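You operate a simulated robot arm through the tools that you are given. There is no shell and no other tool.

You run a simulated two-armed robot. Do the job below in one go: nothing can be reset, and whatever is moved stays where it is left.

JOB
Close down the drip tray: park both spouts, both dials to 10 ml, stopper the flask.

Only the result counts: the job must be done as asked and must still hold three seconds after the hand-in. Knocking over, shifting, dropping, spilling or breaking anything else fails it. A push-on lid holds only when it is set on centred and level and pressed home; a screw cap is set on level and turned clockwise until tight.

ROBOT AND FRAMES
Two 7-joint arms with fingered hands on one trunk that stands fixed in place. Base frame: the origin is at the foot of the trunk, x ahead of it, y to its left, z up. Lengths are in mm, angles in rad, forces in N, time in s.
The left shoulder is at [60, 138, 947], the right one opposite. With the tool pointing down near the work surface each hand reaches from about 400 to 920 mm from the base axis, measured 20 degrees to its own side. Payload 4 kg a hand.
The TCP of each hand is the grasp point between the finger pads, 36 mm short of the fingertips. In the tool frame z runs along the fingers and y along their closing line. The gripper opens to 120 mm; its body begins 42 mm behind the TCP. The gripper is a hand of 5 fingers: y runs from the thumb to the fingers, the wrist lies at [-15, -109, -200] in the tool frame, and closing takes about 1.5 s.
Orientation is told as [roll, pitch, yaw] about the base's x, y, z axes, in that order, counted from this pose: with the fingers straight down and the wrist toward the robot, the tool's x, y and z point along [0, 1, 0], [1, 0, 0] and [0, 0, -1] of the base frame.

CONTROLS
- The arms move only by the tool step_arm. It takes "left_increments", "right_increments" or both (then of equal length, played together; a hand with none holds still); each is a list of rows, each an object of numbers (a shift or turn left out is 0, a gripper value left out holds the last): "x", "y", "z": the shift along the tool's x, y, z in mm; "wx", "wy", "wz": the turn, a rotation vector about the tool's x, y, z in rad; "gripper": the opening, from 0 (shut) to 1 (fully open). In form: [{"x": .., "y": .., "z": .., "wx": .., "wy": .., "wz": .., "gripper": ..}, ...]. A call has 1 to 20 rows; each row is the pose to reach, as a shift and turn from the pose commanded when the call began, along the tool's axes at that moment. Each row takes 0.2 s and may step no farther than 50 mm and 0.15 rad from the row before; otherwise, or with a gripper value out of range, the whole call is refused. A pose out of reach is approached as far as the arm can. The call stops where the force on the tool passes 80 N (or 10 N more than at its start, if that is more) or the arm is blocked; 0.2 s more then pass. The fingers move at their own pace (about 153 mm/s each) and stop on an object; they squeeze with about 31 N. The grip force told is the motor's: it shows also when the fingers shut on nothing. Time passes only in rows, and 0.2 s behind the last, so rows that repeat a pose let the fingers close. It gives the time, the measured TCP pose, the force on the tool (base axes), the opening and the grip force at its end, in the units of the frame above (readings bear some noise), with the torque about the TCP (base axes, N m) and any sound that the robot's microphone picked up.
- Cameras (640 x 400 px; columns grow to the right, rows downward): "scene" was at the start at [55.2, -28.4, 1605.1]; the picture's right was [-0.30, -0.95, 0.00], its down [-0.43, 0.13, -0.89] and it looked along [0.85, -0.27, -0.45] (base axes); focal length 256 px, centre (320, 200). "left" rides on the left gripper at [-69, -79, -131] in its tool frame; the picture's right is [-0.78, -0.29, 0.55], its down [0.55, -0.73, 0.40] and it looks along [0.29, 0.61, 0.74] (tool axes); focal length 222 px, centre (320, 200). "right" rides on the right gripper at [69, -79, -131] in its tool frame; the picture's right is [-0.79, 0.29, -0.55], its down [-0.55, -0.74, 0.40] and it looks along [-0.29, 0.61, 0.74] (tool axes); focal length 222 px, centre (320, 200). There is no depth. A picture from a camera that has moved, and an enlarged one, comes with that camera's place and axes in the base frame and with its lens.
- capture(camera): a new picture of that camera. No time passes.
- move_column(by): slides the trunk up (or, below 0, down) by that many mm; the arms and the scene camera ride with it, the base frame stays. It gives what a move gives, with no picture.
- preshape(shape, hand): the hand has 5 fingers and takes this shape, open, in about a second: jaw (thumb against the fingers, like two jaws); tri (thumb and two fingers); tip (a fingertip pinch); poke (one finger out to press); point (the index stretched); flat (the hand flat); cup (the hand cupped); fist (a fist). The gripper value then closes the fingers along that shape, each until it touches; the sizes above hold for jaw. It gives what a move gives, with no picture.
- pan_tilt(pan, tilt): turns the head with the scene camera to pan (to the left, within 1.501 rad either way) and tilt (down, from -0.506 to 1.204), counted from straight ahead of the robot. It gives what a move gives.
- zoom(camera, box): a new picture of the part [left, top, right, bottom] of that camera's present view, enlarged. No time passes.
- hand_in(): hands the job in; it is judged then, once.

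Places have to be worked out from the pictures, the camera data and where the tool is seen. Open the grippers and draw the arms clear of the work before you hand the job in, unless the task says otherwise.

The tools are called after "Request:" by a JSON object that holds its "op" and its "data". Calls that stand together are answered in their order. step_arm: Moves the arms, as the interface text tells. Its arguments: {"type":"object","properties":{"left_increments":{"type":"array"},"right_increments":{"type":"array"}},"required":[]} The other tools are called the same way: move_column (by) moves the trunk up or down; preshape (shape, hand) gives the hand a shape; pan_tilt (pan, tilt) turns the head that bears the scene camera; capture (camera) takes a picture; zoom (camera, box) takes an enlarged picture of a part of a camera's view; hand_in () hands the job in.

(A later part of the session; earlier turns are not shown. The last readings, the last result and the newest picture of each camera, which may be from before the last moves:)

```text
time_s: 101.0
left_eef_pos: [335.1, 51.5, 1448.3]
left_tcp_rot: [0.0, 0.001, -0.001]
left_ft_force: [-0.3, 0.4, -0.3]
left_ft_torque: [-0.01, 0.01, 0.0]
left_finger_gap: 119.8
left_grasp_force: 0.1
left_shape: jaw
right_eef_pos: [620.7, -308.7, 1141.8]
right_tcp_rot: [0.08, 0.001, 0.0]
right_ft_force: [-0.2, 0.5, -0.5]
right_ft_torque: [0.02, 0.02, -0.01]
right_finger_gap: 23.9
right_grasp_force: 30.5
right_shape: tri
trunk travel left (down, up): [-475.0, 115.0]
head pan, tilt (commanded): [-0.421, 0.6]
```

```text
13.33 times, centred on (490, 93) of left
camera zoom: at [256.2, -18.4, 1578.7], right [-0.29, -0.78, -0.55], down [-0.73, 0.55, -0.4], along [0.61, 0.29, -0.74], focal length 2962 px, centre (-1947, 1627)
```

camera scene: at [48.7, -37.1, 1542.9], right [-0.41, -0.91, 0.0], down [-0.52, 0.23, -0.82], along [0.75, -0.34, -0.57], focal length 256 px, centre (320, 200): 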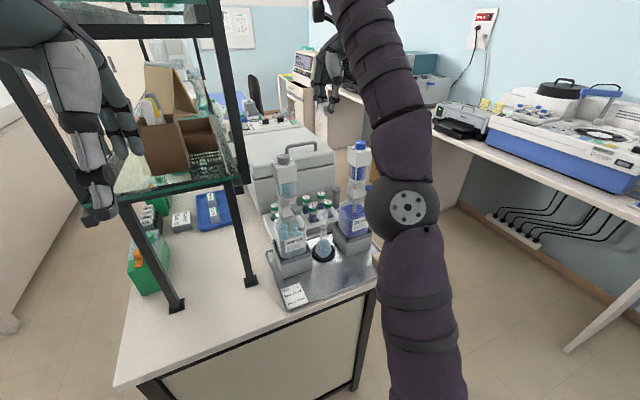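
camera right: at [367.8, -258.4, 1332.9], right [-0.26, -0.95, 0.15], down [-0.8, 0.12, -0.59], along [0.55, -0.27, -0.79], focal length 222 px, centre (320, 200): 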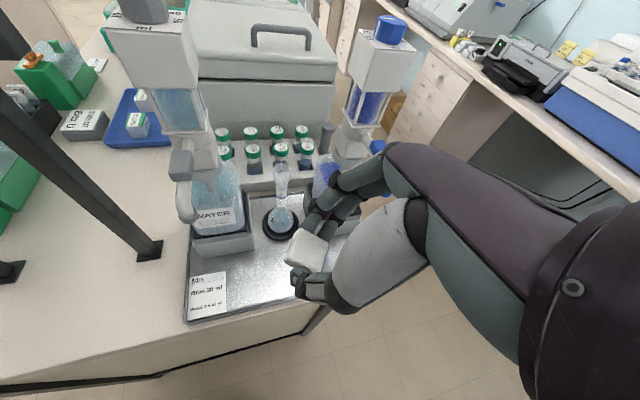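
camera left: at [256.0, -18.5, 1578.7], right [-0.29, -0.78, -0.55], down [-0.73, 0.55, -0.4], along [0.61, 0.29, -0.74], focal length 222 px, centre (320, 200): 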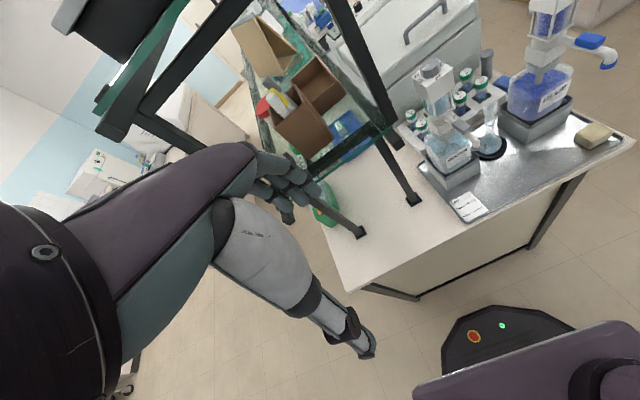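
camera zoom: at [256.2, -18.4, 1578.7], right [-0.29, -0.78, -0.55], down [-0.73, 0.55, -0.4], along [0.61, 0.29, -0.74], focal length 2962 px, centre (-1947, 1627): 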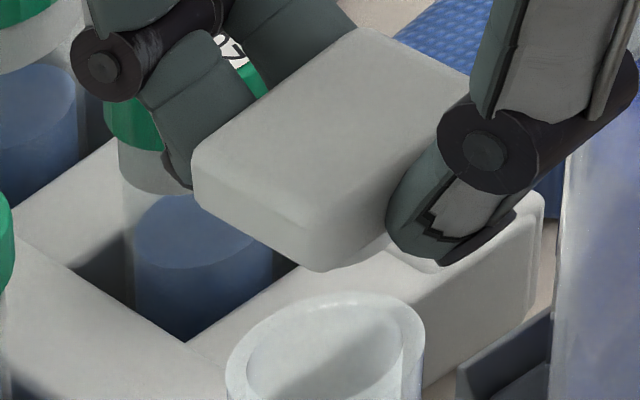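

Head and plug are level within a couple of degrees and centred. I lower until the plug's end is about at the rim, then check.

Request:
{"op": "step_arm", "data": {"right_increments": [{"x": -0.8, "z": 10}, {"x": -1.6, "z": 20}, {"x": -2, "z": 25}, {"x": -2, "z": 25}]}}

Request:
{"op": "zoom", "data": {"camera": "scene", "box": [308, 192, 340, 218]}}

Request:
{"op": "zoom", "data": {"camera": "left", "box": [470, 80, 510, 115]}}

Request:
{"op": "zoom", "data": {"camera": "right", "box": [250, 200, 350, 290]}}

```text
time_s: 102.0
left_eef_pos: [335.1, 51.1, 1447.8]
left_tcp_rot: [0.001, 0.0, -0.001]
left_ft_force: [0.0, 0.7, -1.0]
left_ft_torque: [-0.01, 0.01, 0.01]
left_finger_gap: 119.9
left_grasp_force: 0.1
left_shape: jaw
right_eef_pos: [619.5, -307.8, 1117.3]
right_tcp_rot: [0.078, 0.0, 0.0]
right_ft_force: [-0.5, -0.1, -1.0]
right_ft_torque: [0.01, 0.01, 0.02]
right_finger_gap: 23.7
right_grasp_force: 30.2
right_shape: tri
trunk travel left (down, up): [-475.0, 115.0]
head pan, tilt (commanded): [-0.421, 0.6]
```

```text
15.38 times, centred on (324, 205) of scene
camera zoom: at [48.6, -37.1, 1542.9], right [-0.41, -0.91, 0.0], down [-0.52, 0.23, -0.83], along [0.75, -0.34, -0.56], focal length 3935 px, centre (258, 123)
```

zoom: 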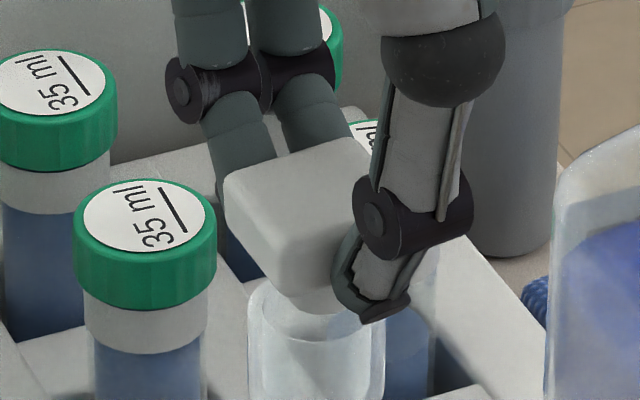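

```text
11.43 times, centred on (490, 98) of left
camera zoom: at [256.2, -18.5, 1578.6], right [-0.29, -0.78, -0.55], down [-0.73, 0.55, -0.4], along [0.61, 0.29, -0.74], focal length 2538 px, centre (-1623, 1371)
```

zoom: 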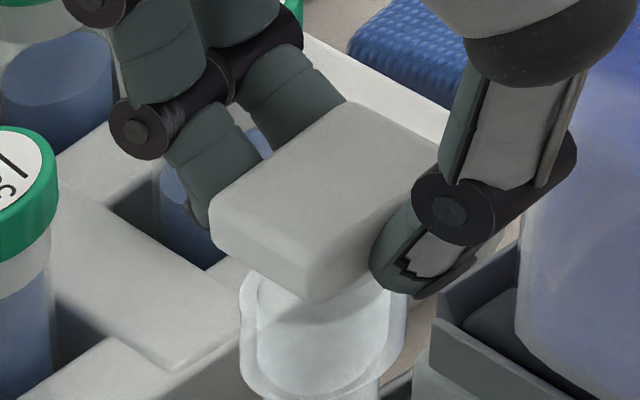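

```text
4.44 times, centred on (300, 245) of right
camera zoom: at [540.1, -248.8, 1252.1], right [0.29, -0.83, 0.48], down [-0.73, -0.52, -0.44], along [0.61, -0.23, -0.76], focal length 987 px, centre (409, 0)
```

zoom: 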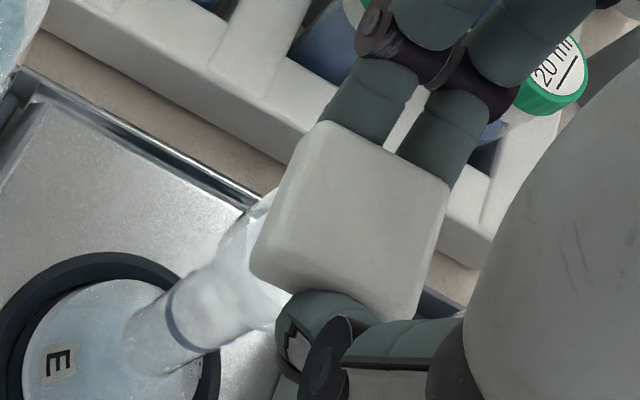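

The plug's end is at the rim and looks centred. I lower in 3 mm steps, watching the forces.

Request:
{"op": "step_arm", "data": {"right_increments": [{"x": -0.25, "z": 3}, {"x": -0.5, "z": 6}]}}

Request:
{"op": "zoom", "data": {"camera": "scene", "box": [308, 192, 340, 218]}}

Request:
{"op": "zoom", "data": {"camera": "left", "box": [470, 80, 510, 115]}}

```text
time_s: 102.6
left_eef_pos: [334.0, 51.3, 1447.3]
left_tcp_rot: [-0.002, 0.001, -0.002]
left_ft_force: [0.2, -0.1, -0.7]
left_ft_torque: [0.01, 0.0, 0.06]
left_finger_gap: 119.9
left_grasp_force: 0.2
left_shape: jaw
right_eef_pos: [619.8, -308.1, 1110.6]
right_tcp_rot: [0.079, -0.001, 0.001]
right_ft_force: [-0.5, 0.5, -0.4]
right_ft_torque: [-0.02, 0.02, 0.03]
right_finger_gap: 23.8
right_grasp_force: 31.1
right_shape: tri
trunk travel left (down, up): [-475.0, 115.0]
head pan, tilt (commanded): [-0.421, 0.6]
```

```text
15.38 times, centred on (324, 205) of scene
camera zoom: at [48.6, -37.1, 1542.9], right [-0.41, -0.91, 0.0], down [-0.52, 0.23, -0.83], along [0.75, -0.34, -0.56], focal length 3935 px, centre (258, 123)
```

zoom: 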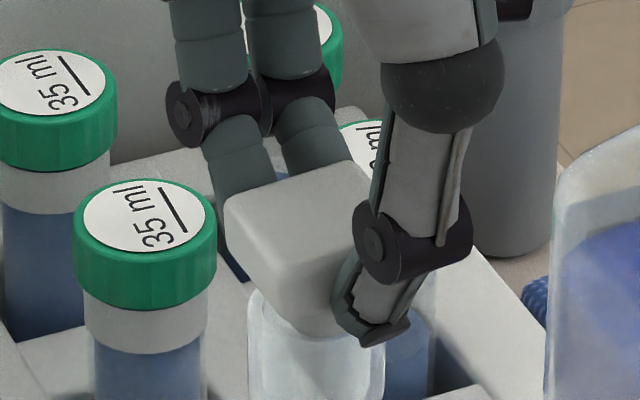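

```text
11.43 times, centred on (490, 98) of left
camera zoom: at [256.2, -18.5, 1578.6], right [-0.29, -0.78, -0.55], down [-0.73, 0.55, -0.4], along [0.61, 0.29, -0.74], focal length 2538 px, centre (-1623, 1371)
```

zoom: 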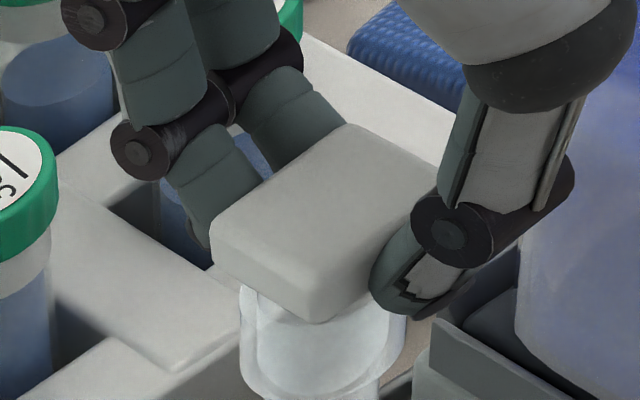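

No force yet and the flask has not moved; the plug is entering. I continue down in small steps.

Request:
{"op": "step_arm", "data": {"right_increments": [{"x": -0.2, "z": 2}, {"x": -0.35, "z": 4}, {"x": -0.5, "z": 6}]}}

Request:
{"op": "zoom", "data": {"camera": "scene", "box": [308, 192, 340, 218]}}

Request:
{"op": "zoom", "data": {"camera": "left", "box": [470, 80, 510, 115]}}

```text
time_s: 103.4
left_eef_pos: [333.3, 51.8, 1448.4]
left_tcp_rot: [0.0, -0.002, -0.001]
left_ft_force: [0.5, 0.9, 0.8]
left_ft_torque: [-0.02, -0.02, 0.01]
left_finger_gap: 119.9
left_grasp_force: 0.0
left_shape: jaw
right_eef_pos: [619.0, -307.7, 1108.7]
right_tcp_rot: [0.079, -0.008, 0.0]
right_ft_force: [-0.9, -2.3, 18.7]
right_ft_torque: [0.07, 0.11, 0.03]
right_finger_gap: 25.3
right_grasp_force: 31.6
right_shape: tri
trunk travel left (down, up): [-475.0, 115.0]
head pan, tilt (commanded): [-0.421, 0.6]
```

```text
15.38 times, centred on (324, 205) of scene
camera zoom: at [47.0, -36.5, 1543.3], right [-0.41, -0.91, 0.0], down [-0.51, 0.23, -0.83], along [0.75, -0.34, -0.56], focal length 3935 px, centre (258, 123)
```

zoom: 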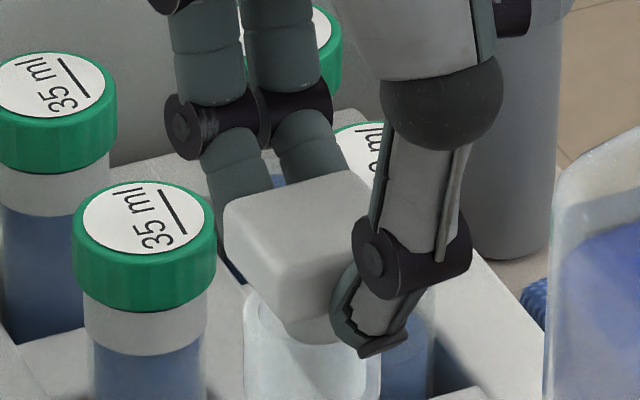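

```text
11.43 times, centred on (490, 98) of left
camera zoom: at [254.6, -17.9, 1579.3], right [-0.29, -0.78, -0.55], down [-0.73, 0.55, -0.4], along [0.61, 0.29, -0.74], focal length 2538 px, centre (-1623, 1371)
```

zoom: 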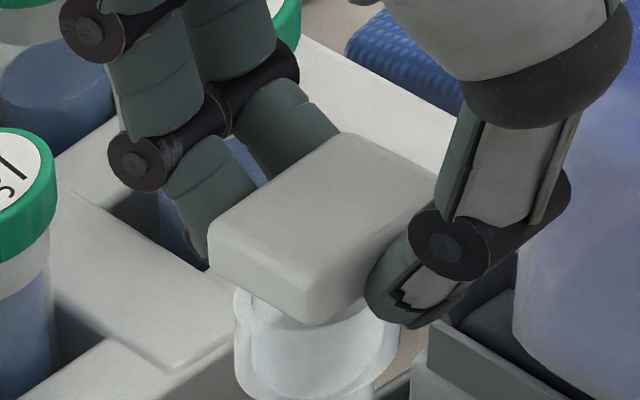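

Contact at z ≈ 1108.7 with 19 N; the side force (−2.3 N in y) suggests the plug is slightly too far left. I lift 4 mm, shift 1.5 mm right, and lower again.

Request:
{"op": "step_arm", "data": {"right_increments": [{"x": 0.3, "z": -4}, {"x": -1.2, "y": -0.3, "z": -4}, {"x": -1.4, "y": -0.3, "z": -2}, {"x": -1.5, "y": -0.3, "z": 0}]}}

Request:
{"op": "zoom", "data": {"camera": "scene", "box": [308, 192, 340, 218]}}

Request:
{"op": "zoom", "data": {"camera": "left", "box": [470, 80, 510, 115]}}

```text
time_s: 104.4
left_eef_pos: [333.4, 52.4, 1447.8]
left_tcp_rot: [0.0, -0.001, -0.001]
left_ft_force: [-0.5, -0.2, -0.5]
left_ft_torque: [-0.02, 0.01, 0.0]
left_finger_gap: 120.0
left_grasp_force: 0.0
left_shape: jaw
right_eef_pos: [620.1, -308.5, 1107.3]
right_tcp_rot: [0.078, -0.006, 0.001]
right_ft_force: [1.5, -0.2, 23.7]
right_ft_torque: [0.11, 0.14, -0.01]
right_finger_gap: 25.3
right_grasp_force: 30.8
right_shape: tri
trunk travel left (down, up): [-475.0, 115.0]
head pan, tilt (commanded): [-0.421, 0.6]
```

```text
15.38 times, centred on (324, 205) of scene
camera zoom: at [46.9, -36.1, 1543.3], right [-0.41, -0.91, 0.0], down [-0.51, 0.23, -0.83], along [0.75, -0.34, -0.56], focal length 3935 px, centre (258, 123)
```

zoom: 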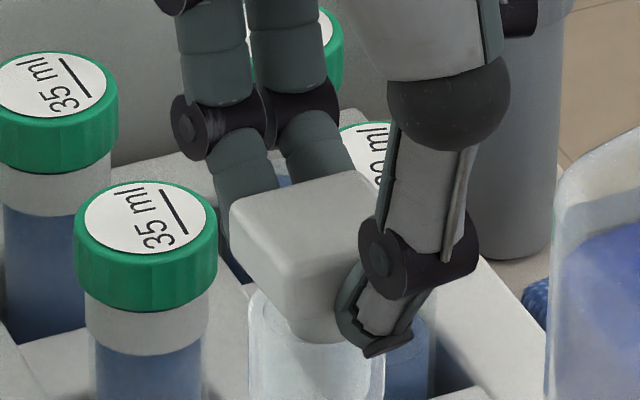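

```text
11.43 times, centred on (490, 98) of left
camera zoom: at [254.5, -17.4, 1579.2], right [-0.29, -0.79, -0.55], down [-0.73, 0.55, -0.4], along [0.61, 0.29, -0.74], focal length 2538 px, centre (-1623, 1371)
```

zoom: 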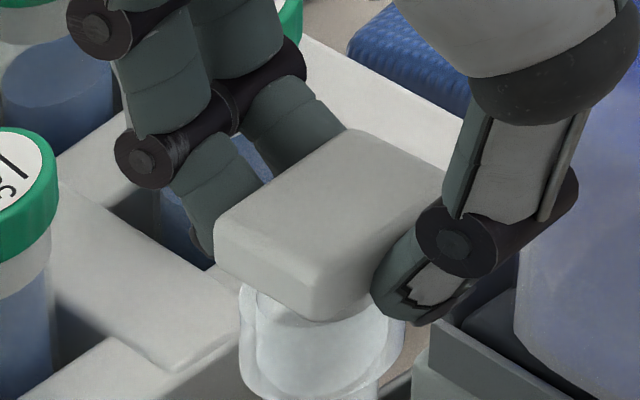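

The side force vanished and the plug is about 6 mm inside the mouth. I keep the grip for guidance and press further down gradually.

Request:
{"op": "step_arm", "data": {"right_increments": [{"x": -0.1, "z": 1}, {"x": -0.2, "z": 2}, {"x": -0.2, "z": 2}]}}

Request:
{"op": "step_arm", "data": {"right_increments": [{"x": -0.1, "z": 1}, {"x": -0.2, "z": 2}, {"x": -0.2, "z": 2}]}}

Request:
{"op": "zoom", "data": {"camera": "scene", "box": [308, 192, 340, 218]}}

Request:
{"op": "zoom", "data": {"camera": "left", "box": [470, 80, 510, 115]}}

```text
time_s: 105.2
left_eef_pos: [331.8, 53.4, 1448.5]
left_tcp_rot: [0.001, -0.002, 0.0]
left_ft_force: [0.1, -0.5, 0.9]
left_ft_torque: [0.0, -0.02, -0.01]
left_finger_gap: 119.9
left_grasp_force: 0.2
left_shape: jaw
right_eef_pos: [618.3, -309.2, 1105.6]
right_tcp_rot: [0.077, -0.006, 0.001]
right_ft_force: [2.7, 0.7, 32.7]
right_ft_torque: [0.18, 0.15, 0.01]
right_finger_gap: 27.0
right_grasp_force: 31.0
right_shape: tri
trunk travel left (down, up): [-475.0, 115.0]
head pan, tilt (commanded): [-0.421, 0.6]
```

```text
time_s: 106.0
left_eef_pos: [332.4, 52.7, 1447.9]
left_tcp_rot: [-0.002, -0.002, 0.001]
left_ft_force: [-0.1, 0.0, 0.2]
left_ft_torque: [-0.05, 0.03, -0.02]
left_finger_gap: 120.0
left_grasp_force: 0.1
left_shape: jaw
right_eef_pos: [618.8, -309.2, 1105.1]
right_tcp_rot: [0.078, -0.007, 0.0]
right_ft_force: [1.5, 1.4, 37.6]
right_ft_torque: [0.13, 0.21, 0.01]
right_finger_gap: 27.5
right_grasp_force: 31.1
right_shape: tri
trunk travel left (down, up): [-475.0, 115.0]
head pan, tilt (commanded): [-0.421, 0.6]
```

```text
15.38 times, centred on (324, 205) of scene
camera zoom: at [45.7, -35.4, 1543.2], right [-0.41, -0.91, 0.0], down [-0.51, 0.23, -0.83], along [0.75, -0.34, -0.56], focal length 3935 px, centre (258, 123)
```

zoom: 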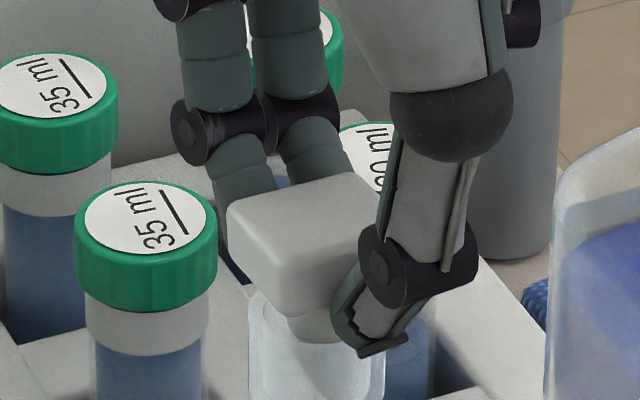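

```text
11.43 times, centred on (490, 98) of left
camera zoom: at [253.2, -16.8, 1579.3], right [-0.29, -0.79, -0.55], down [-0.73, 0.55, -0.4], along [0.61, 0.29, -0.74], focal length 2538 px, centre (-1623, 1371)
```

zoom: 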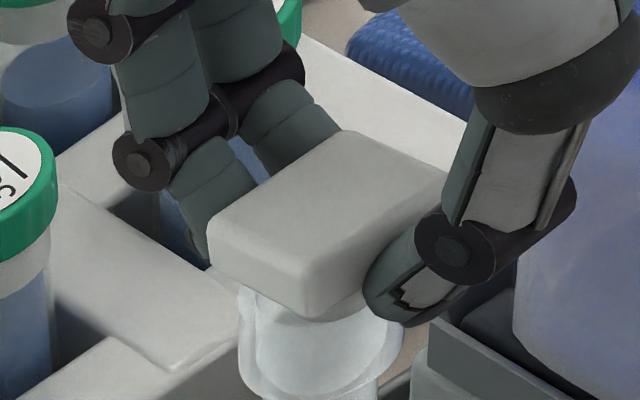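

The head no longer moves down while the fingers slip, so I relieve the load, then release the stopper gently so it can settle in the mouth; afterwards I will press it home from above.

Request:
{"op": "step_arm", "data": {"right_increments": [{"x": 0.2, "z": -2.5}, {"x": 0.45, "z": -5.5}, {"x": 0.45, "z": -5.5}]}}

Request:
{"op": "zoom", "data": {"camera": "scene", "box": [308, 192, 340, 218]}}

Request:
{"op": "zoom", "data": {"camera": "left", "box": [470, 80, 510, 115]}}

```text
time_s: 106.8
left_eef_pos: [334.3, 52.4, 1449.4]
left_tcp_rot: [0.002, 0.0, 0.001]
left_ft_force: [-0.4, 0.9, 0.0]
left_ft_torque: [-0.02, 0.0, 0.01]
left_finger_gap: 119.7
left_grasp_force: 0.1
left_shape: jaw
right_eef_pos: [617.7, -309.6, 1105.9]
right_tcp_rot: [0.078, -0.002, -0.001]
right_ft_force: [0.9, 0.6, 20.9]
right_ft_torque: [0.08, 0.09, 0.01]
right_finger_gap: 27.1
right_grasp_force: 31.1
right_shape: tri
trunk travel left (down, up): [-475.0, 115.0]
head pan, tilt (commanded): [-0.421, 0.6]
```

```text
15.38 times, centred on (324, 205) of scene
camera zoom: at [46.9, -36.1, 1542.9], right [-0.41, -0.91, 0.0], down [-0.51, 0.23, -0.83], along [0.75, -0.34, -0.56], focal length 3935 px, centre (258, 123)
```

zoom: 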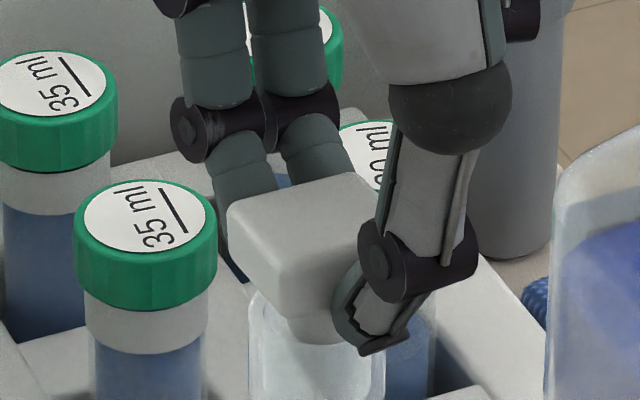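

```text
11.43 times, centred on (490, 98) of left
camera zoom: at [254.6, -17.5, 1578.9], right [-0.29, -0.78, -0.55], down [-0.73, 0.55, -0.4], along [0.61, 0.29, -0.74], focal length 2538 px, centre (-1623, 1371)
```

zoom: 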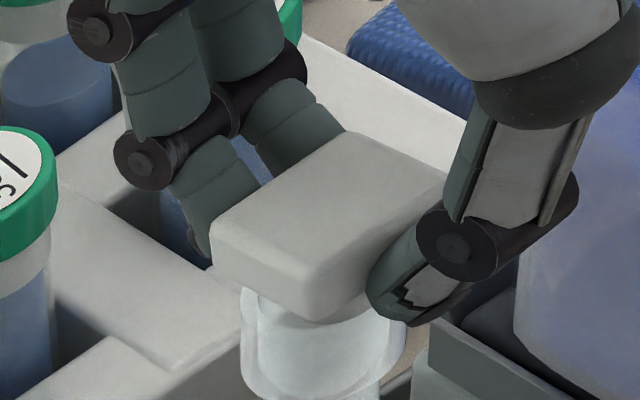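

Still 21 N. I ease up a little more until the load is nearly gone, then open slowly.

Request:
{"op": "step_arm", "data": {"right_increments": [{"x": 0.1, "z": -1.5}, {"x": 0.25, "z": -3}, {"x": 0.25, "z": -3}]}}

```text
time_s: 107.6
left_eef_pos: [334.5, 50.4, 1447.3]
left_tcp_rot: [0.0, 0.0, 0.001]
left_ft_force: [0.4, 0.5, 0.3]
left_ft_torque: [0.02, 0.0, 0.02]
left_finger_gap: 119.9
left_grasp_force: 0.2
left_shape: jaw
right_eef_pos: [619.2, -308.6, 1108.4]
right_tcp_rot: [0.077, 0.004, 0.002]
right_ft_force: [-0.2, 0.6, 5.3]
right_ft_torque: [0.05, 0.02, 0.0]
right_finger_gap: 25.9
right_grasp_force: 31.4
right_shape: tri
trunk travel left (down, up): [-475.0, 115.0]
head pan, tilt (commanded): [-0.421, 0.6]
```

Only ~5 N now. To be sure the stopper is level before pressing it in, I lift it out again and return to the high profile-view spot to measure its tilt in two directions.

Request:
{"op": "step_arm", "data": {"right_increments": [{"x": 1.2, "z": -15}, {"x": 3, "z": -40}, {"x": 5.5, "z": -70}, {"x": 7.8, "z": -100}, {"x": 16.8, "y": -26.7, "z": -129}, {"x": 25.7, "y": -53.4, "z": -158}, {"x": 34.7, "y": -80.1, "z": -187}, {"x": 43.6, "y": -106.9, "z": -216}, {"x": 52.6, "y": -133.6, "z": -245}, {"x": 61.5, "y": -160.3, "z": -274}, {"x": 70.5, "y": -187, "z": -303}, {"x": 70.5, "y": -187, "z": -303}]}}

Request:
{"op": "zoom", "data": {"camera": "scene", "box": [332, 114, 368, 142]}}

Request:
{"op": "zoom", "data": {"camera": "scene", "box": [295, 190, 355, 250]}}

```text
time_s: 110.2
left_eef_pos: [335.1, 51.7, 1446.9]
left_tcp_rot: [0.0, -0.001, 0.0]
left_ft_force: [0.6, -0.3, 0.8]
left_ft_torque: [-0.03, 0.02, -0.03]
left_finger_gap: 119.9
left_grasp_force: 0.1
left_shape: jaw
right_eef_pos: [434.7, -263.3, 1417.9]
right_tcp_rot: [0.08, 0.001, -0.001]
right_ft_force: [0.9, 0.4, 0.7]
right_ft_torque: [-0.01, -0.02, 0.01]
right_finger_gap: 25.2
right_grasp_force: 30.8
right_shape: tri
trunk travel left (down, up): [-475.0, 115.0]
head pan, tilt (commanded): [-0.421, 0.6]
```

```text
14.29 times, centred on (350, 128) of scene
camera zoom: at [48.9, -37.2, 1542.9], right [-0.41, -0.91, 0.0], down [-0.52, 0.23, -0.82], along [0.75, -0.34, -0.57], focal length 3654 px, centre (-109, 1229)
```

zoom: 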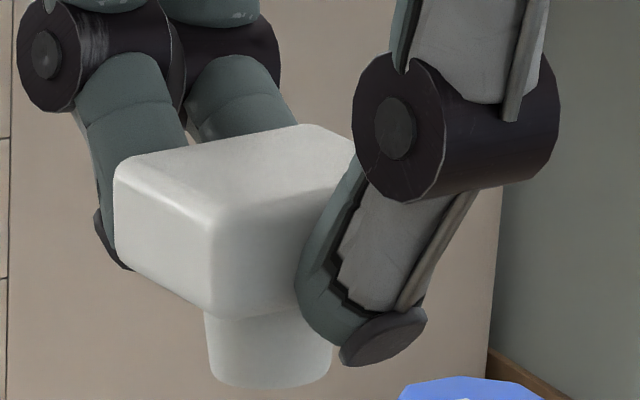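

```text
6.67 times, centred on (325, 220) of scene
camera zoom: at [48.9, -37.2, 1542.9], right [-0.41, -0.91, 0.0], down [-0.52, 0.23, -0.82], along [0.75, -0.34, -0.57], focal length 1705 px, centre (287, 67)
```

zoom: 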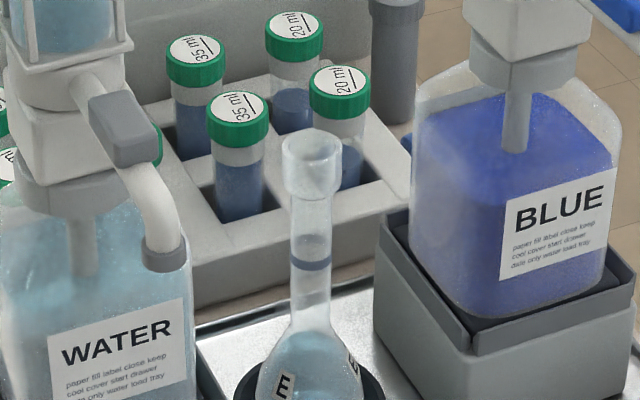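

The flask stands undisturbed. The head and plug are seen clearly: the plug leans about 4–5° (toward the right and toward me). I correct by rotating +0.07 about x and −0.05 about y, then view again.

Request:
{"op": "step_arm", "data": {"right_increments": [{"wx": -0.025, "wy": 0.035}, {"wx": -0.05, "wy": 0.07}, {"wx": -0.05, "wy": 0.07}]}}

Request:
{"op": "zoom", "data": {"camera": "scene", "box": [332, 114, 368, 142]}}

```text
time_s: 111.0
left_eef_pos: [334.7, 52.3, 1447.2]
left_tcp_rot: [0.001, -0.001, 0.001]
left_ft_force: [0.2, 0.2, 0.3]
left_ft_torque: [0.02, -0.04, 0.01]
left_finger_gap: 120.0
left_grasp_force: 0.1
left_shape: jaw
right_eef_pos: [432.4, -262.9, 1416.4]
right_tcp_rot: [0.15, -0.049, -0.005]
right_ft_force: [0.9, -0.1, 0.2]
right_ft_torque: [-0.01, -0.01, 0.03]
right_finger_gap: 25.2
right_grasp_force: 31.7
right_shape: tri
trunk travel left (down, up): [-475.0, 115.0]
head pan, tilt (commanded): [-0.421, 0.6]
```

```text
14.29 times, centred on (350, 128) of scene
camera zoom: at [48.6, -37.0, 1542.9], right [-0.41, -0.91, 0.0], down [-0.52, 0.23, -0.83], along [0.75, -0.34, -0.57], focal length 3654 px, centre (-109, 1229)
```

zoom: 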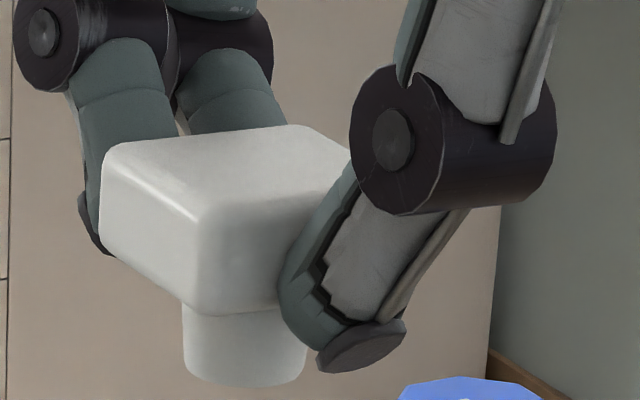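

The edges and the plug are now vertical and the top face level within about 2°. I check the head's position relative to the hand from the hand camera.

Request:
{"op": "zoom", "data": {"camera": "right", "box": [270, 210, 340, 280]}}

Request:
{"op": "zoom", "data": {"camera": "scene", "box": [325, 85, 385, 145]}}

```text
5.71 times, centred on (305, 245) of right
camera zoom: at [346.6, -213.3, 1551.6], right [0.26, -0.86, 0.44], down [-0.71, -0.48, -0.51], along [0.65, -0.18, -0.74], focal length 1269 px, centre (406, -57)
```

zoom: 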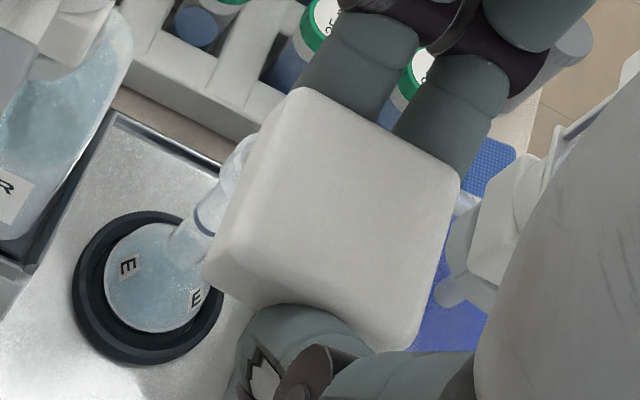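

```text
6.67 times, centred on (355, 115) of scene
camera zoom: at [48.6, -37.0, 1542.9], right [-0.41, -0.91, 0.0], down [-0.52, 0.23, -0.83], along [0.75, -0.34, -0.57], focal length 1705 px, centre (87, 767)
```

zoom: 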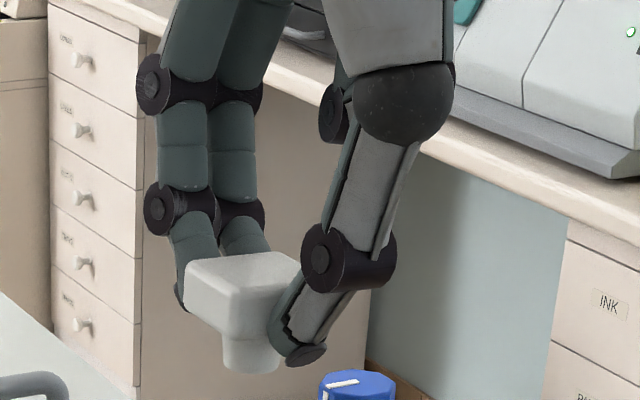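

Triangulation puts the stopper's axis at TCP +(0.9, +6.9) mm, so earlier it was a couple of millimetres off and tilted. I carry it back over the flask with the corrected offset, stopping above the mouth.

Request:
{"op": "step_arm", "data": {"right_increments": [{"x": -10.3, "y": 22, "z": 26.9}, {"x": -20.6, "y": 44, "z": 53.8}, {"x": -30.9, "y": 66, "z": 80.6}, {"x": -41.2, "y": 88, "z": 107.5}, {"x": -51.4, "y": 110, "z": 134.4}, {"x": -61.7, "y": 132, "z": 161.3}, {"x": -72, "y": 154, "z": 188}, {"x": -82.3, "y": 176, "z": 215}, {"x": -82.3, "y": 176, "z": 215}]}}

Request:
{"op": "zoom", "data": {"camera": "scene", "box": [300, 165, 350, 215]}}

Request:
{"op": "zoom", "data": {"camera": "right", "box": [240, 210, 340, 300]}}

Request:
{"op": "zoom", "data": {"camera": "left", "box": [455, 50, 525, 120]}}

```text
time_s: 113.0
left_eef_pos: [334.2, 52.5, 1447.0]
left_tcp_rot: [0.0, 0.002, -0.001]
left_ft_force: [0.1, 0.2, -0.8]
left_ft_torque: [-0.03, -0.01, -0.01]
left_finger_gap: 119.9
left_grasp_force: 0.1
left_shape: jaw
right_eef_pos: [619.7, -314.3, 1200.2]
right_tcp_rot: [0.149, -0.053, -0.006]
right_ft_force: [0.6, -0.3, -0.3]
right_ft_torque: [-0.01, -0.05, 0.01]
right_finger_gap: 24.9
right_grasp_force: 30.3
right_shape: tri
trunk travel left (down, up): [-475.0, 115.0]
head pan, tilt (commanded): [-0.421, 0.6]
```

```text
8.00 times, centred on (325, 190) of scene
camera zoom: at [48.0, -37.0, 1543.0], right [-0.41, -0.91, 0.0], down [-0.52, 0.23, -0.83], along [0.75, -0.34, -0.56], focal length 2046 px, centre (280, 280)
```

zoom: 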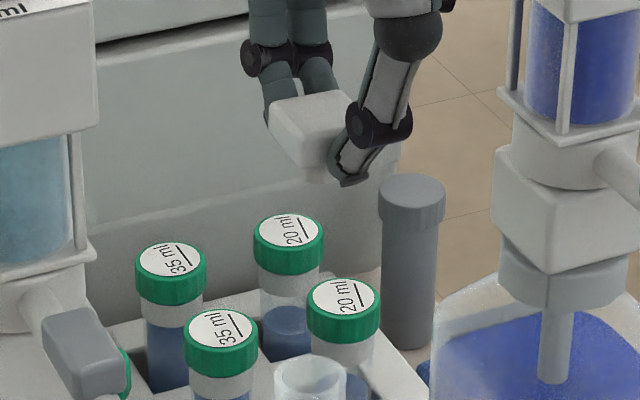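

```text
4.44 times, centred on (290, 255) of right
camera zoom: at [533.2, -264.2, 1335.6], right [0.26, -0.86, 0.44], down [-0.71, -0.48, -0.51], along [0.65, -0.18, -0.74], focal length 987 px, centre (453, -44)
```

zoom: 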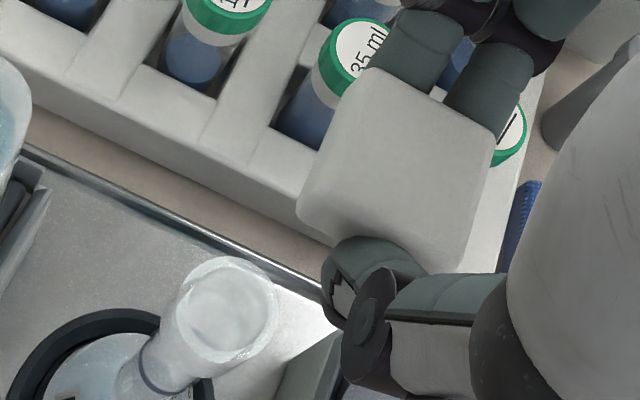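

```text
5.71 times, centred on (490, 85) of left
camera zoom: at [255.6, -18.4, 1578.8], right [-0.29, -0.78, -0.55], down [-0.73, 0.55, -0.4], along [0.61, 0.29, -0.74], focal length 1269 px, centre (-651, 857)
```

zoom: 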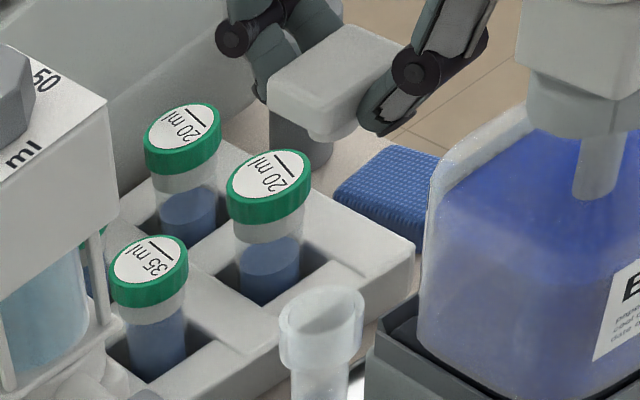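

All views agree the mouth is about (+1.3,+2.0) mm from the plug's axis. I correct that and lower to just above the rim.

Request:
{"op": "step_arm", "data": {"right_increments": [{"x": 2, "y": 1.3, "z": 0.4}, {"x": -1, "y": 0.3, "z": 20}, {"x": -4, "y": -0.7, "z": 40}, {"x": -5.5, "y": -1.2, "z": 49.7}, {"x": -5.5, "y": -1.2, "z": 49.7}]}}

Request:
{"op": "zoom", "data": {"camera": "scene", "box": [305, 180, 345, 215]}}

Request:
{"op": "zoom", "data": {"camera": "right", "box": [240, 210, 340, 300]}}

Request:
{"op": "zoom", "data": {"camera": "left", "box": [465, 65, 515, 115]}}

```text
time_s: 114.2
left_eef_pos: [334.5, 51.4, 1448.2]
left_tcp_rot: [0.001, -0.001, 0.0]
left_ft_force: [0.6, -0.3, -0.9]
left_ft_torque: [-0.01, -0.01, -0.01]
left_finger_gap: 119.7
left_grasp_force: 0.1
left_shape: jaw
right_eef_pos: [620.7, -312.7, 1150.3]
right_tcp_rot: [0.151, -0.047, -0.005]
right_ft_force: [0.3, 0.4, 0.4]
right_ft_torque: [0.0, 0.01, 0.01]
right_finger_gap: 25.0
right_grasp_force: 30.9
right_shape: tri
trunk travel left (down, up): [-475.0, 115.0]
head pan, tilt (commanded): [-0.421, 0.6]
```

```text
11.43 times, centred on (325, 198) of scene
camera zoom: at [48.5, -37.0, 1542.9], right [-0.41, -0.91, 0.0], down [-0.52, 0.23, -0.83], along [0.75, -0.34, -0.56], focal length 2923 px, centre (263, 229)
```

zoom: 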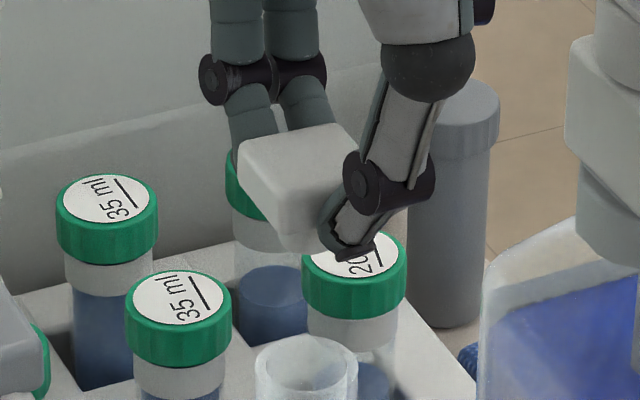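

```text
4.44 times, centred on (290, 255) of right
camera zoom: at [534.3, -261.8, 1285.9], right [0.26, -0.86, 0.44], down [-0.71, -0.48, -0.51], along [0.65, -0.18, -0.74], focal length 987 px, centre (453, -44)
```

zoom: 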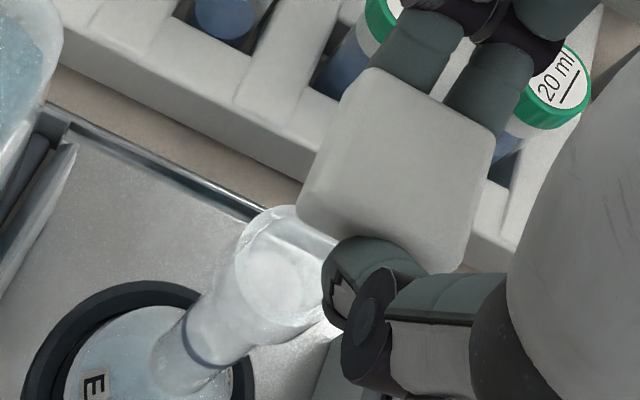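

```text
8.00 times, centred on (490, 90) of left
camera zoom: at [256.2, -18.5, 1578.7], right [-0.29, -0.78, -0.55], down [-0.73, 0.55, -0.4], along [0.61, 0.29, -0.74], focal length 1777 px, centre (-1040, 1080)
```

zoom: 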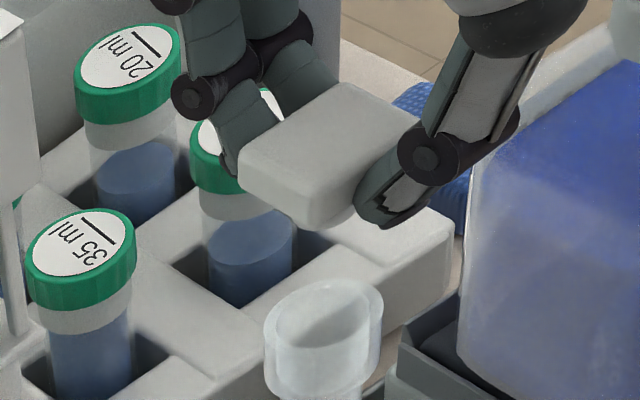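

Measurements consistently show the mouth ~2 mm further left (+y). I shift +2 mm and lower to just above the rim.

Request:
{"op": "step_arm", "data": {"right_increments": [{"x": 2, "y": 0, "z": 0.3}, {"x": 0, "y": -0.4, "z": 13}, {"x": -2.3, "y": -0.8, "z": 28}, {"x": -2.8, "y": -1.5, "z": 32.5}, {"x": -2.8, "y": -1.5, "z": 32.5}]}}

Request:
{"op": "zoom", "data": {"camera": "scene", "box": [308, 190, 340, 216]}}

Request:
{"op": "zoom", "data": {"camera": "left", "box": [470, 78, 510, 113]}}

Request:
{"op": "zoom", "data": {"camera": "right", "box": [250, 205, 340, 285]}}

```text
time_s: 115.4
left_eef_pos: [335.6, 51.1, 1448.1]
left_tcp_rot: [0.0, 0.0, 0.001]
left_ft_force: [0.3, -0.3, 0.3]
left_ft_torque: [0.06, -0.01, 0.04]
left_finger_gap: 120.0
left_grasp_force: 0.1
left_shape: jaw
right_eef_pos: [621.2, -310.0, 1119.3]
right_tcp_rot: [0.147, -0.049, -0.004]
right_ft_force: [-0.2, -0.6, -0.3]
right_ft_torque: [-0.01, 0.05, 0.01]
right_finger_gap: 25.3
right_grasp_force: 31.4
right_shape: tri
trunk travel left (down, up): [-475.0, 115.0]
head pan, tilt (commanded): [-0.421, 0.6]
```

```text
15.38 times, centred on (324, 203) of scene
camera zoom: at [48.6, -37.1, 1542.9], right [-0.41, -0.91, 0.0], down [-0.52, 0.23, -0.83], along [0.75, -0.34, -0.56], focal length 3935 px, centre (258, 154)
```

zoom: 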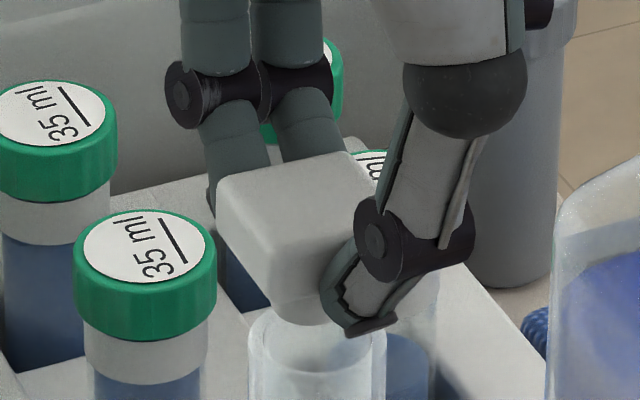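

```text
11.43 times, centred on (490, 96) of left
camera zoom: at [256.3, -18.5, 1578.6], right [-0.29, -0.78, -0.55], down [-0.73, 0.55, -0.4], along [0.61, 0.29, -0.74], focal length 2538 px, centre (-1623, 1394)
```

zoom: 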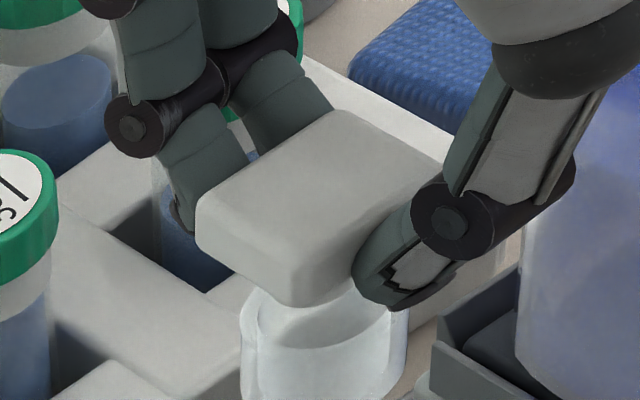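

```text
5.00 times, centred on (295, 245) of right
camera zoom: at [534.5, -259.8, 1253.3], right [0.26, -0.86, 0.44], down [-0.71, -0.48, -0.51], along [0.65, -0.18, -0.74], focal length 1111 px, centre (445, -25)
```

zoom: 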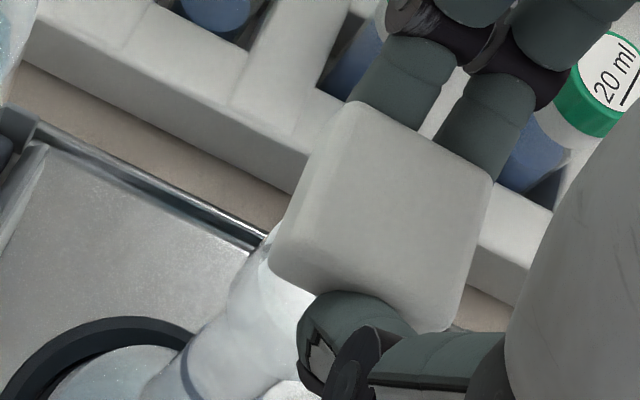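

The plug is right above the opening and looks centred. I lower in small steps with force checks.

Request:
{"op": "step_arm", "data": {"right_increments": [{"x": -0.45, "y": -0.15, "z": 3}, {"x": -0.9, "y": -0.3, "z": 6}, {"x": -1.35, "y": -0.45, "z": 9}]}}

Request:
{"op": "zoom", "data": {"camera": "scene", "box": [308, 190, 340, 216]}}

Request:
{"op": "zoom", "data": {"camera": "left", "box": [470, 78, 510, 113]}}

```text
time_s: 116.2
left_eef_pos: [334.9, 51.8, 1447.8]
left_tcp_rot: [0.0, 0.001, 0.002]
left_ft_force: [-0.1, -0.4, -0.7]
left_ft_torque: [0.03, 0.01, 0.02]
left_finger_gap: 119.6
left_grasp_force: 0.1
left_shape: jaw
right_eef_pos: [620.7, -310.5, 1109.2]
right_tcp_rot: [0.151, -0.049, -0.006]
right_ft_force: [-0.5, -1.5, 0.3]
right_ft_torque: [0.04, 0.02, 0.0]
right_finger_gap: 25.2
right_grasp_force: 30.8
right_shape: tri
trunk travel left (down, up): [-475.0, 115.0]
head pan, tilt (commanded): [-0.421, 0.6]
```

```text
15.38 times, centred on (324, 203) of scene
camera zoom: at [48.6, -37.1, 1542.9], right [-0.41, -0.91, 0.0], down [-0.52, 0.23, -0.83], along [0.75, -0.34, -0.57], focal length 3935 px, centre (258, 154)
```

zoom: 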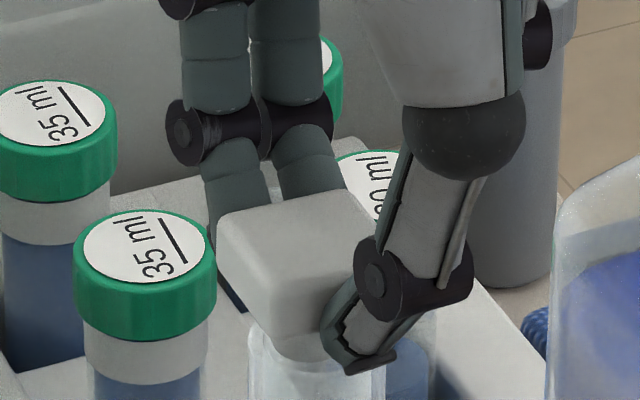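

```text
11.43 times, centred on (490, 96) of left
camera zoom: at [256.3, -18.5, 1578.6], right [-0.29, -0.78, -0.55], down [-0.73, 0.55, -0.4], along [0.61, 0.29, -0.74], focal length 2538 px, centre (-1623, 1394)
```

zoom: 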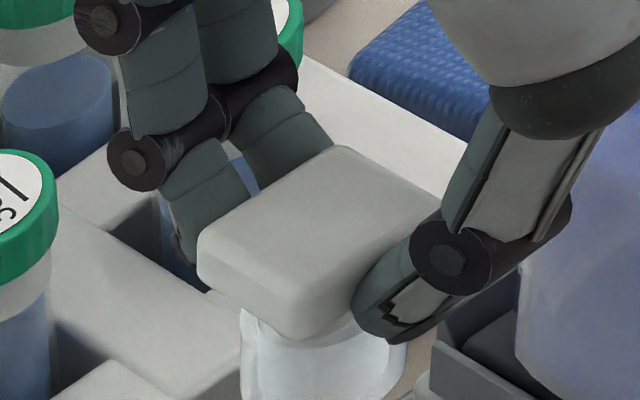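

No force yet at 3–4 mm depth; I continue down.

Request:
{"op": "step_arm", "data": {"right_increments": [{"x": -0.3, "y": -0.1, "z": 2}, {"x": -0.6, "y": -0.2, "z": 4}, {"x": -0.6, "y": -0.2, "z": 4}]}}

Request:
{"op": "zoom", "data": {"camera": "scene", "box": [308, 190, 340, 216]}}

Request:
{"op": "zoom", "data": {"camera": "left", "box": [470, 78, 510, 113]}}

```text
time_s: 117.0
left_eef_pos: [334.3, 52.4, 1447.2]
left_tcp_rot: [0.002, 0.0, 0.001]
left_ft_force: [-1.1, 0.0, 0.0]
left_ft_torque: [0.0, 0.01, 0.05]
left_finger_gap: 119.8
left_grasp_force: 0.2
left_shape: jaw
right_eef_pos: [620.8, -310.0, 1105.2]
right_tcp_rot: [0.15, -0.05, -0.006]
right_ft_force: [-1.1, -0.4, 0.6]
right_ft_torque: [0.0, 0.0, 0.04]
right_finger_gap: 25.1
right_grasp_force: 30.5
right_shape: tri
trunk travel left (down, up): [-475.0, 115.0]
head pan, tilt (commanded): [-0.421, 0.6]
```

```text
15.38 times, centred on (324, 203) of scene
camera zoom: at [48.6, -37.1, 1542.9], right [-0.41, -0.91, 0.0], down [-0.52, 0.23, -0.83], along [0.75, -0.34, -0.56], focal length 3935 px, centre (258, 154)
```

zoom: 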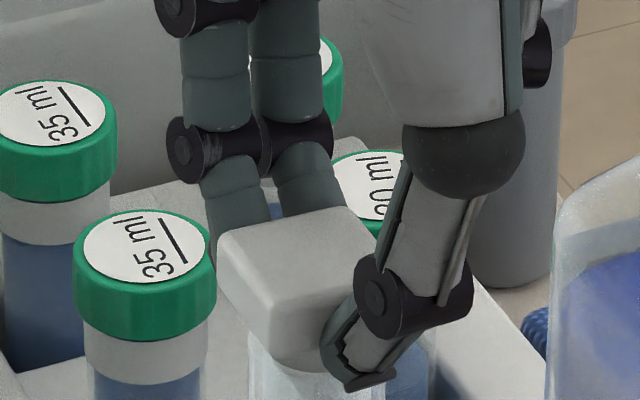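

```text
11.43 times, centred on (490, 96) of left
camera zoom: at [256.2, -18.5, 1578.6], right [-0.29, -0.78, -0.55], down [-0.73, 0.55, -0.4], along [0.61, 0.29, -0.74], focal length 2538 px, centre (-1623, 1394)
```

zoom: 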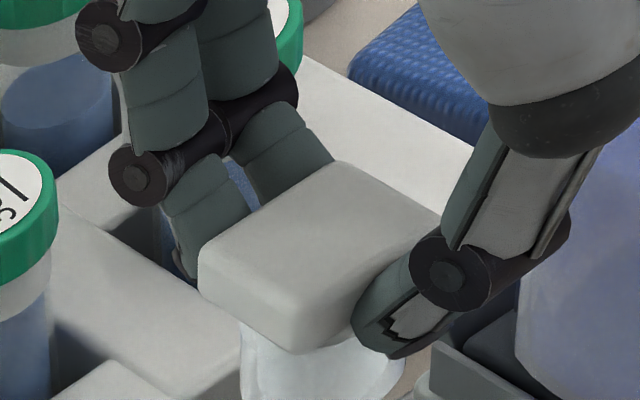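

Still free. I continue down in 2 mm steps.

Request:
{"op": "step_arm", "data": {"right_increments": [{"x": -0.3, "y": -0.1, "z": 2}, {"x": -0.45, "y": -0.15, "z": 3}, {"x": -0.45, "y": -0.15, "z": 3}]}}

Request:
{"op": "zoom", "data": {"camera": "scene", "box": [308, 190, 340, 216]}}

Request:
{"op": "zoom", "data": {"camera": "left", "box": [470, 78, 510, 113]}}

```text
time_s: 117.8
left_eef_pos: [335.1, 51.4, 1448.2]
left_tcp_rot: [0.0, 0.002, 0.002]
left_ft_force: [1.0, -0.4, -0.7]
left_ft_torque: [-0.01, 0.0, 0.01]
left_finger_gap: 120.0
left_grasp_force: 0.1
left_shape: jaw
right_eef_pos: [620.5, -310.6, 1102.1]
right_tcp_rot: [0.15, -0.049, -0.004]
right_ft_force: [0.0, -0.8, -0.7]
right_ft_torque: [0.01, 0.0, -0.02]
right_finger_gap: 25.1
right_grasp_force: 30.7
right_shape: tri
trunk travel left (down, up): [-475.0, 115.0]
head pan, tilt (commanded): [-0.421, 0.6]
```

```text
15.38 times, centred on (324, 203) of scene
camera zoom: at [48.6, -37.1, 1542.9], right [-0.41, -0.91, 0.0], down [-0.52, 0.23, -0.83], along [0.75, -0.34, -0.56], focal length 3935 px, centre (258, 154)
```

zoom: 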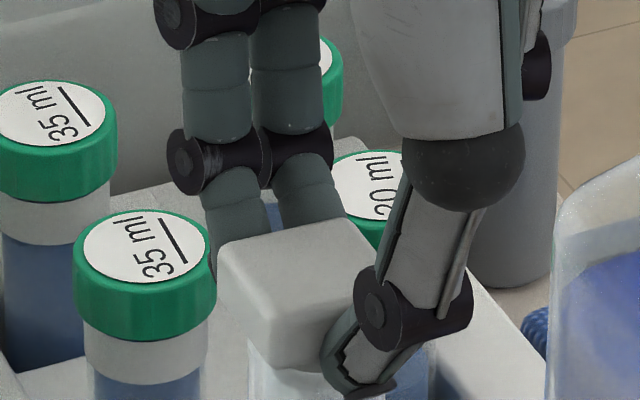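

```text
11.43 times, centred on (490, 96) of left
camera zoom: at [256.2, -18.5, 1578.7], right [-0.29, -0.78, -0.55], down [-0.73, 0.55, -0.4], along [0.61, 0.29, -0.74], focal length 2538 px, centre (-1623, 1394)
```

zoom: 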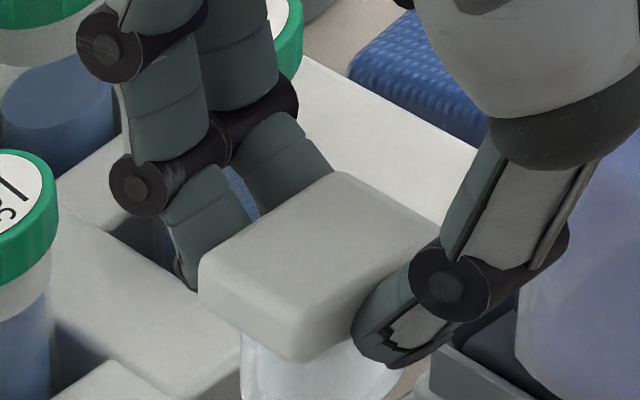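

Now clearly deeper than before and still free — well centred. I continue to contact.

Request:
{"op": "step_arm", "data": {"right_increments": [{"x": -0.15, "y": -0.05, "z": 1}, {"x": -0.3, "y": -0.1, "z": 2}, {"x": -0.45, "y": -0.15, "z": 3}, {"x": -0.45, "y": -0.15, "z": 3}]}}

Request:
{"op": "zoom", "data": {"camera": "scene", "box": [308, 190, 340, 216]}}

Request:
{"op": "zoom", "data": {"camera": "left", "box": [470, 78, 510, 113]}}

```text
time_s: 118.8
left_eef_pos: [333.5, 50.5, 1447.2]
left_tcp_rot: [0.001, 0.0, -0.001]
left_ft_force: [0.1, 0.0, -0.8]
left_ft_torque: [0.0, 0.01, -0.01]
left_finger_gap: 119.9
left_grasp_force: 0.0
left_shape: jaw
right_eef_pos: [620.9, -309.7, 1099.3]
right_tcp_rot: [0.15, -0.051, -0.004]
right_ft_force: [0.9, -0.1, 0.0]
right_ft_torque: [-0.02, 0.02, -0.02]
right_finger_gap: 25.1
right_grasp_force: 31.1
right_shape: tri
trunk travel left (down, up): [-475.0, 115.0]
head pan, tilt (commanded): [-0.421, 0.6]
```

```text
15.38 times, centred on (324, 203) of scene
camera zoom: at [48.6, -37.1, 1542.9], right [-0.41, -0.91, 0.0], down [-0.52, 0.23, -0.83], along [0.75, -0.34, -0.56], focal length 3935 px, centre (258, 154)
```

zoom: 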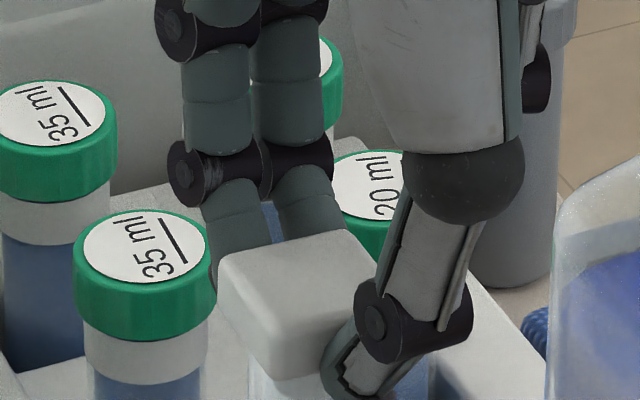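

```text
11.43 times, centred on (490, 96) of left
camera zoom: at [256.2, -18.5, 1578.6], right [-0.29, -0.78, -0.55], down [-0.73, 0.55, -0.4], along [0.61, 0.29, -0.74], focal length 2538 px, centre (-1623, 1394)
```

zoom: 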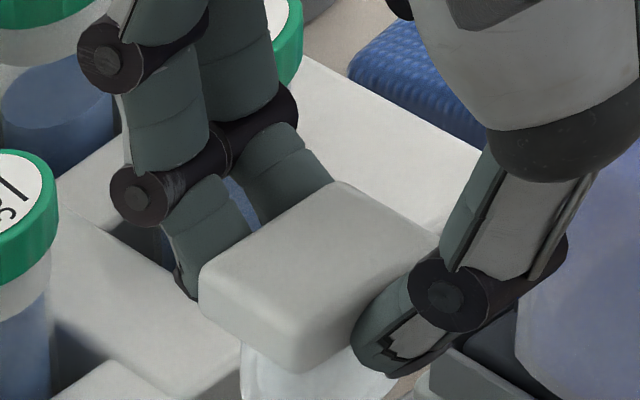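

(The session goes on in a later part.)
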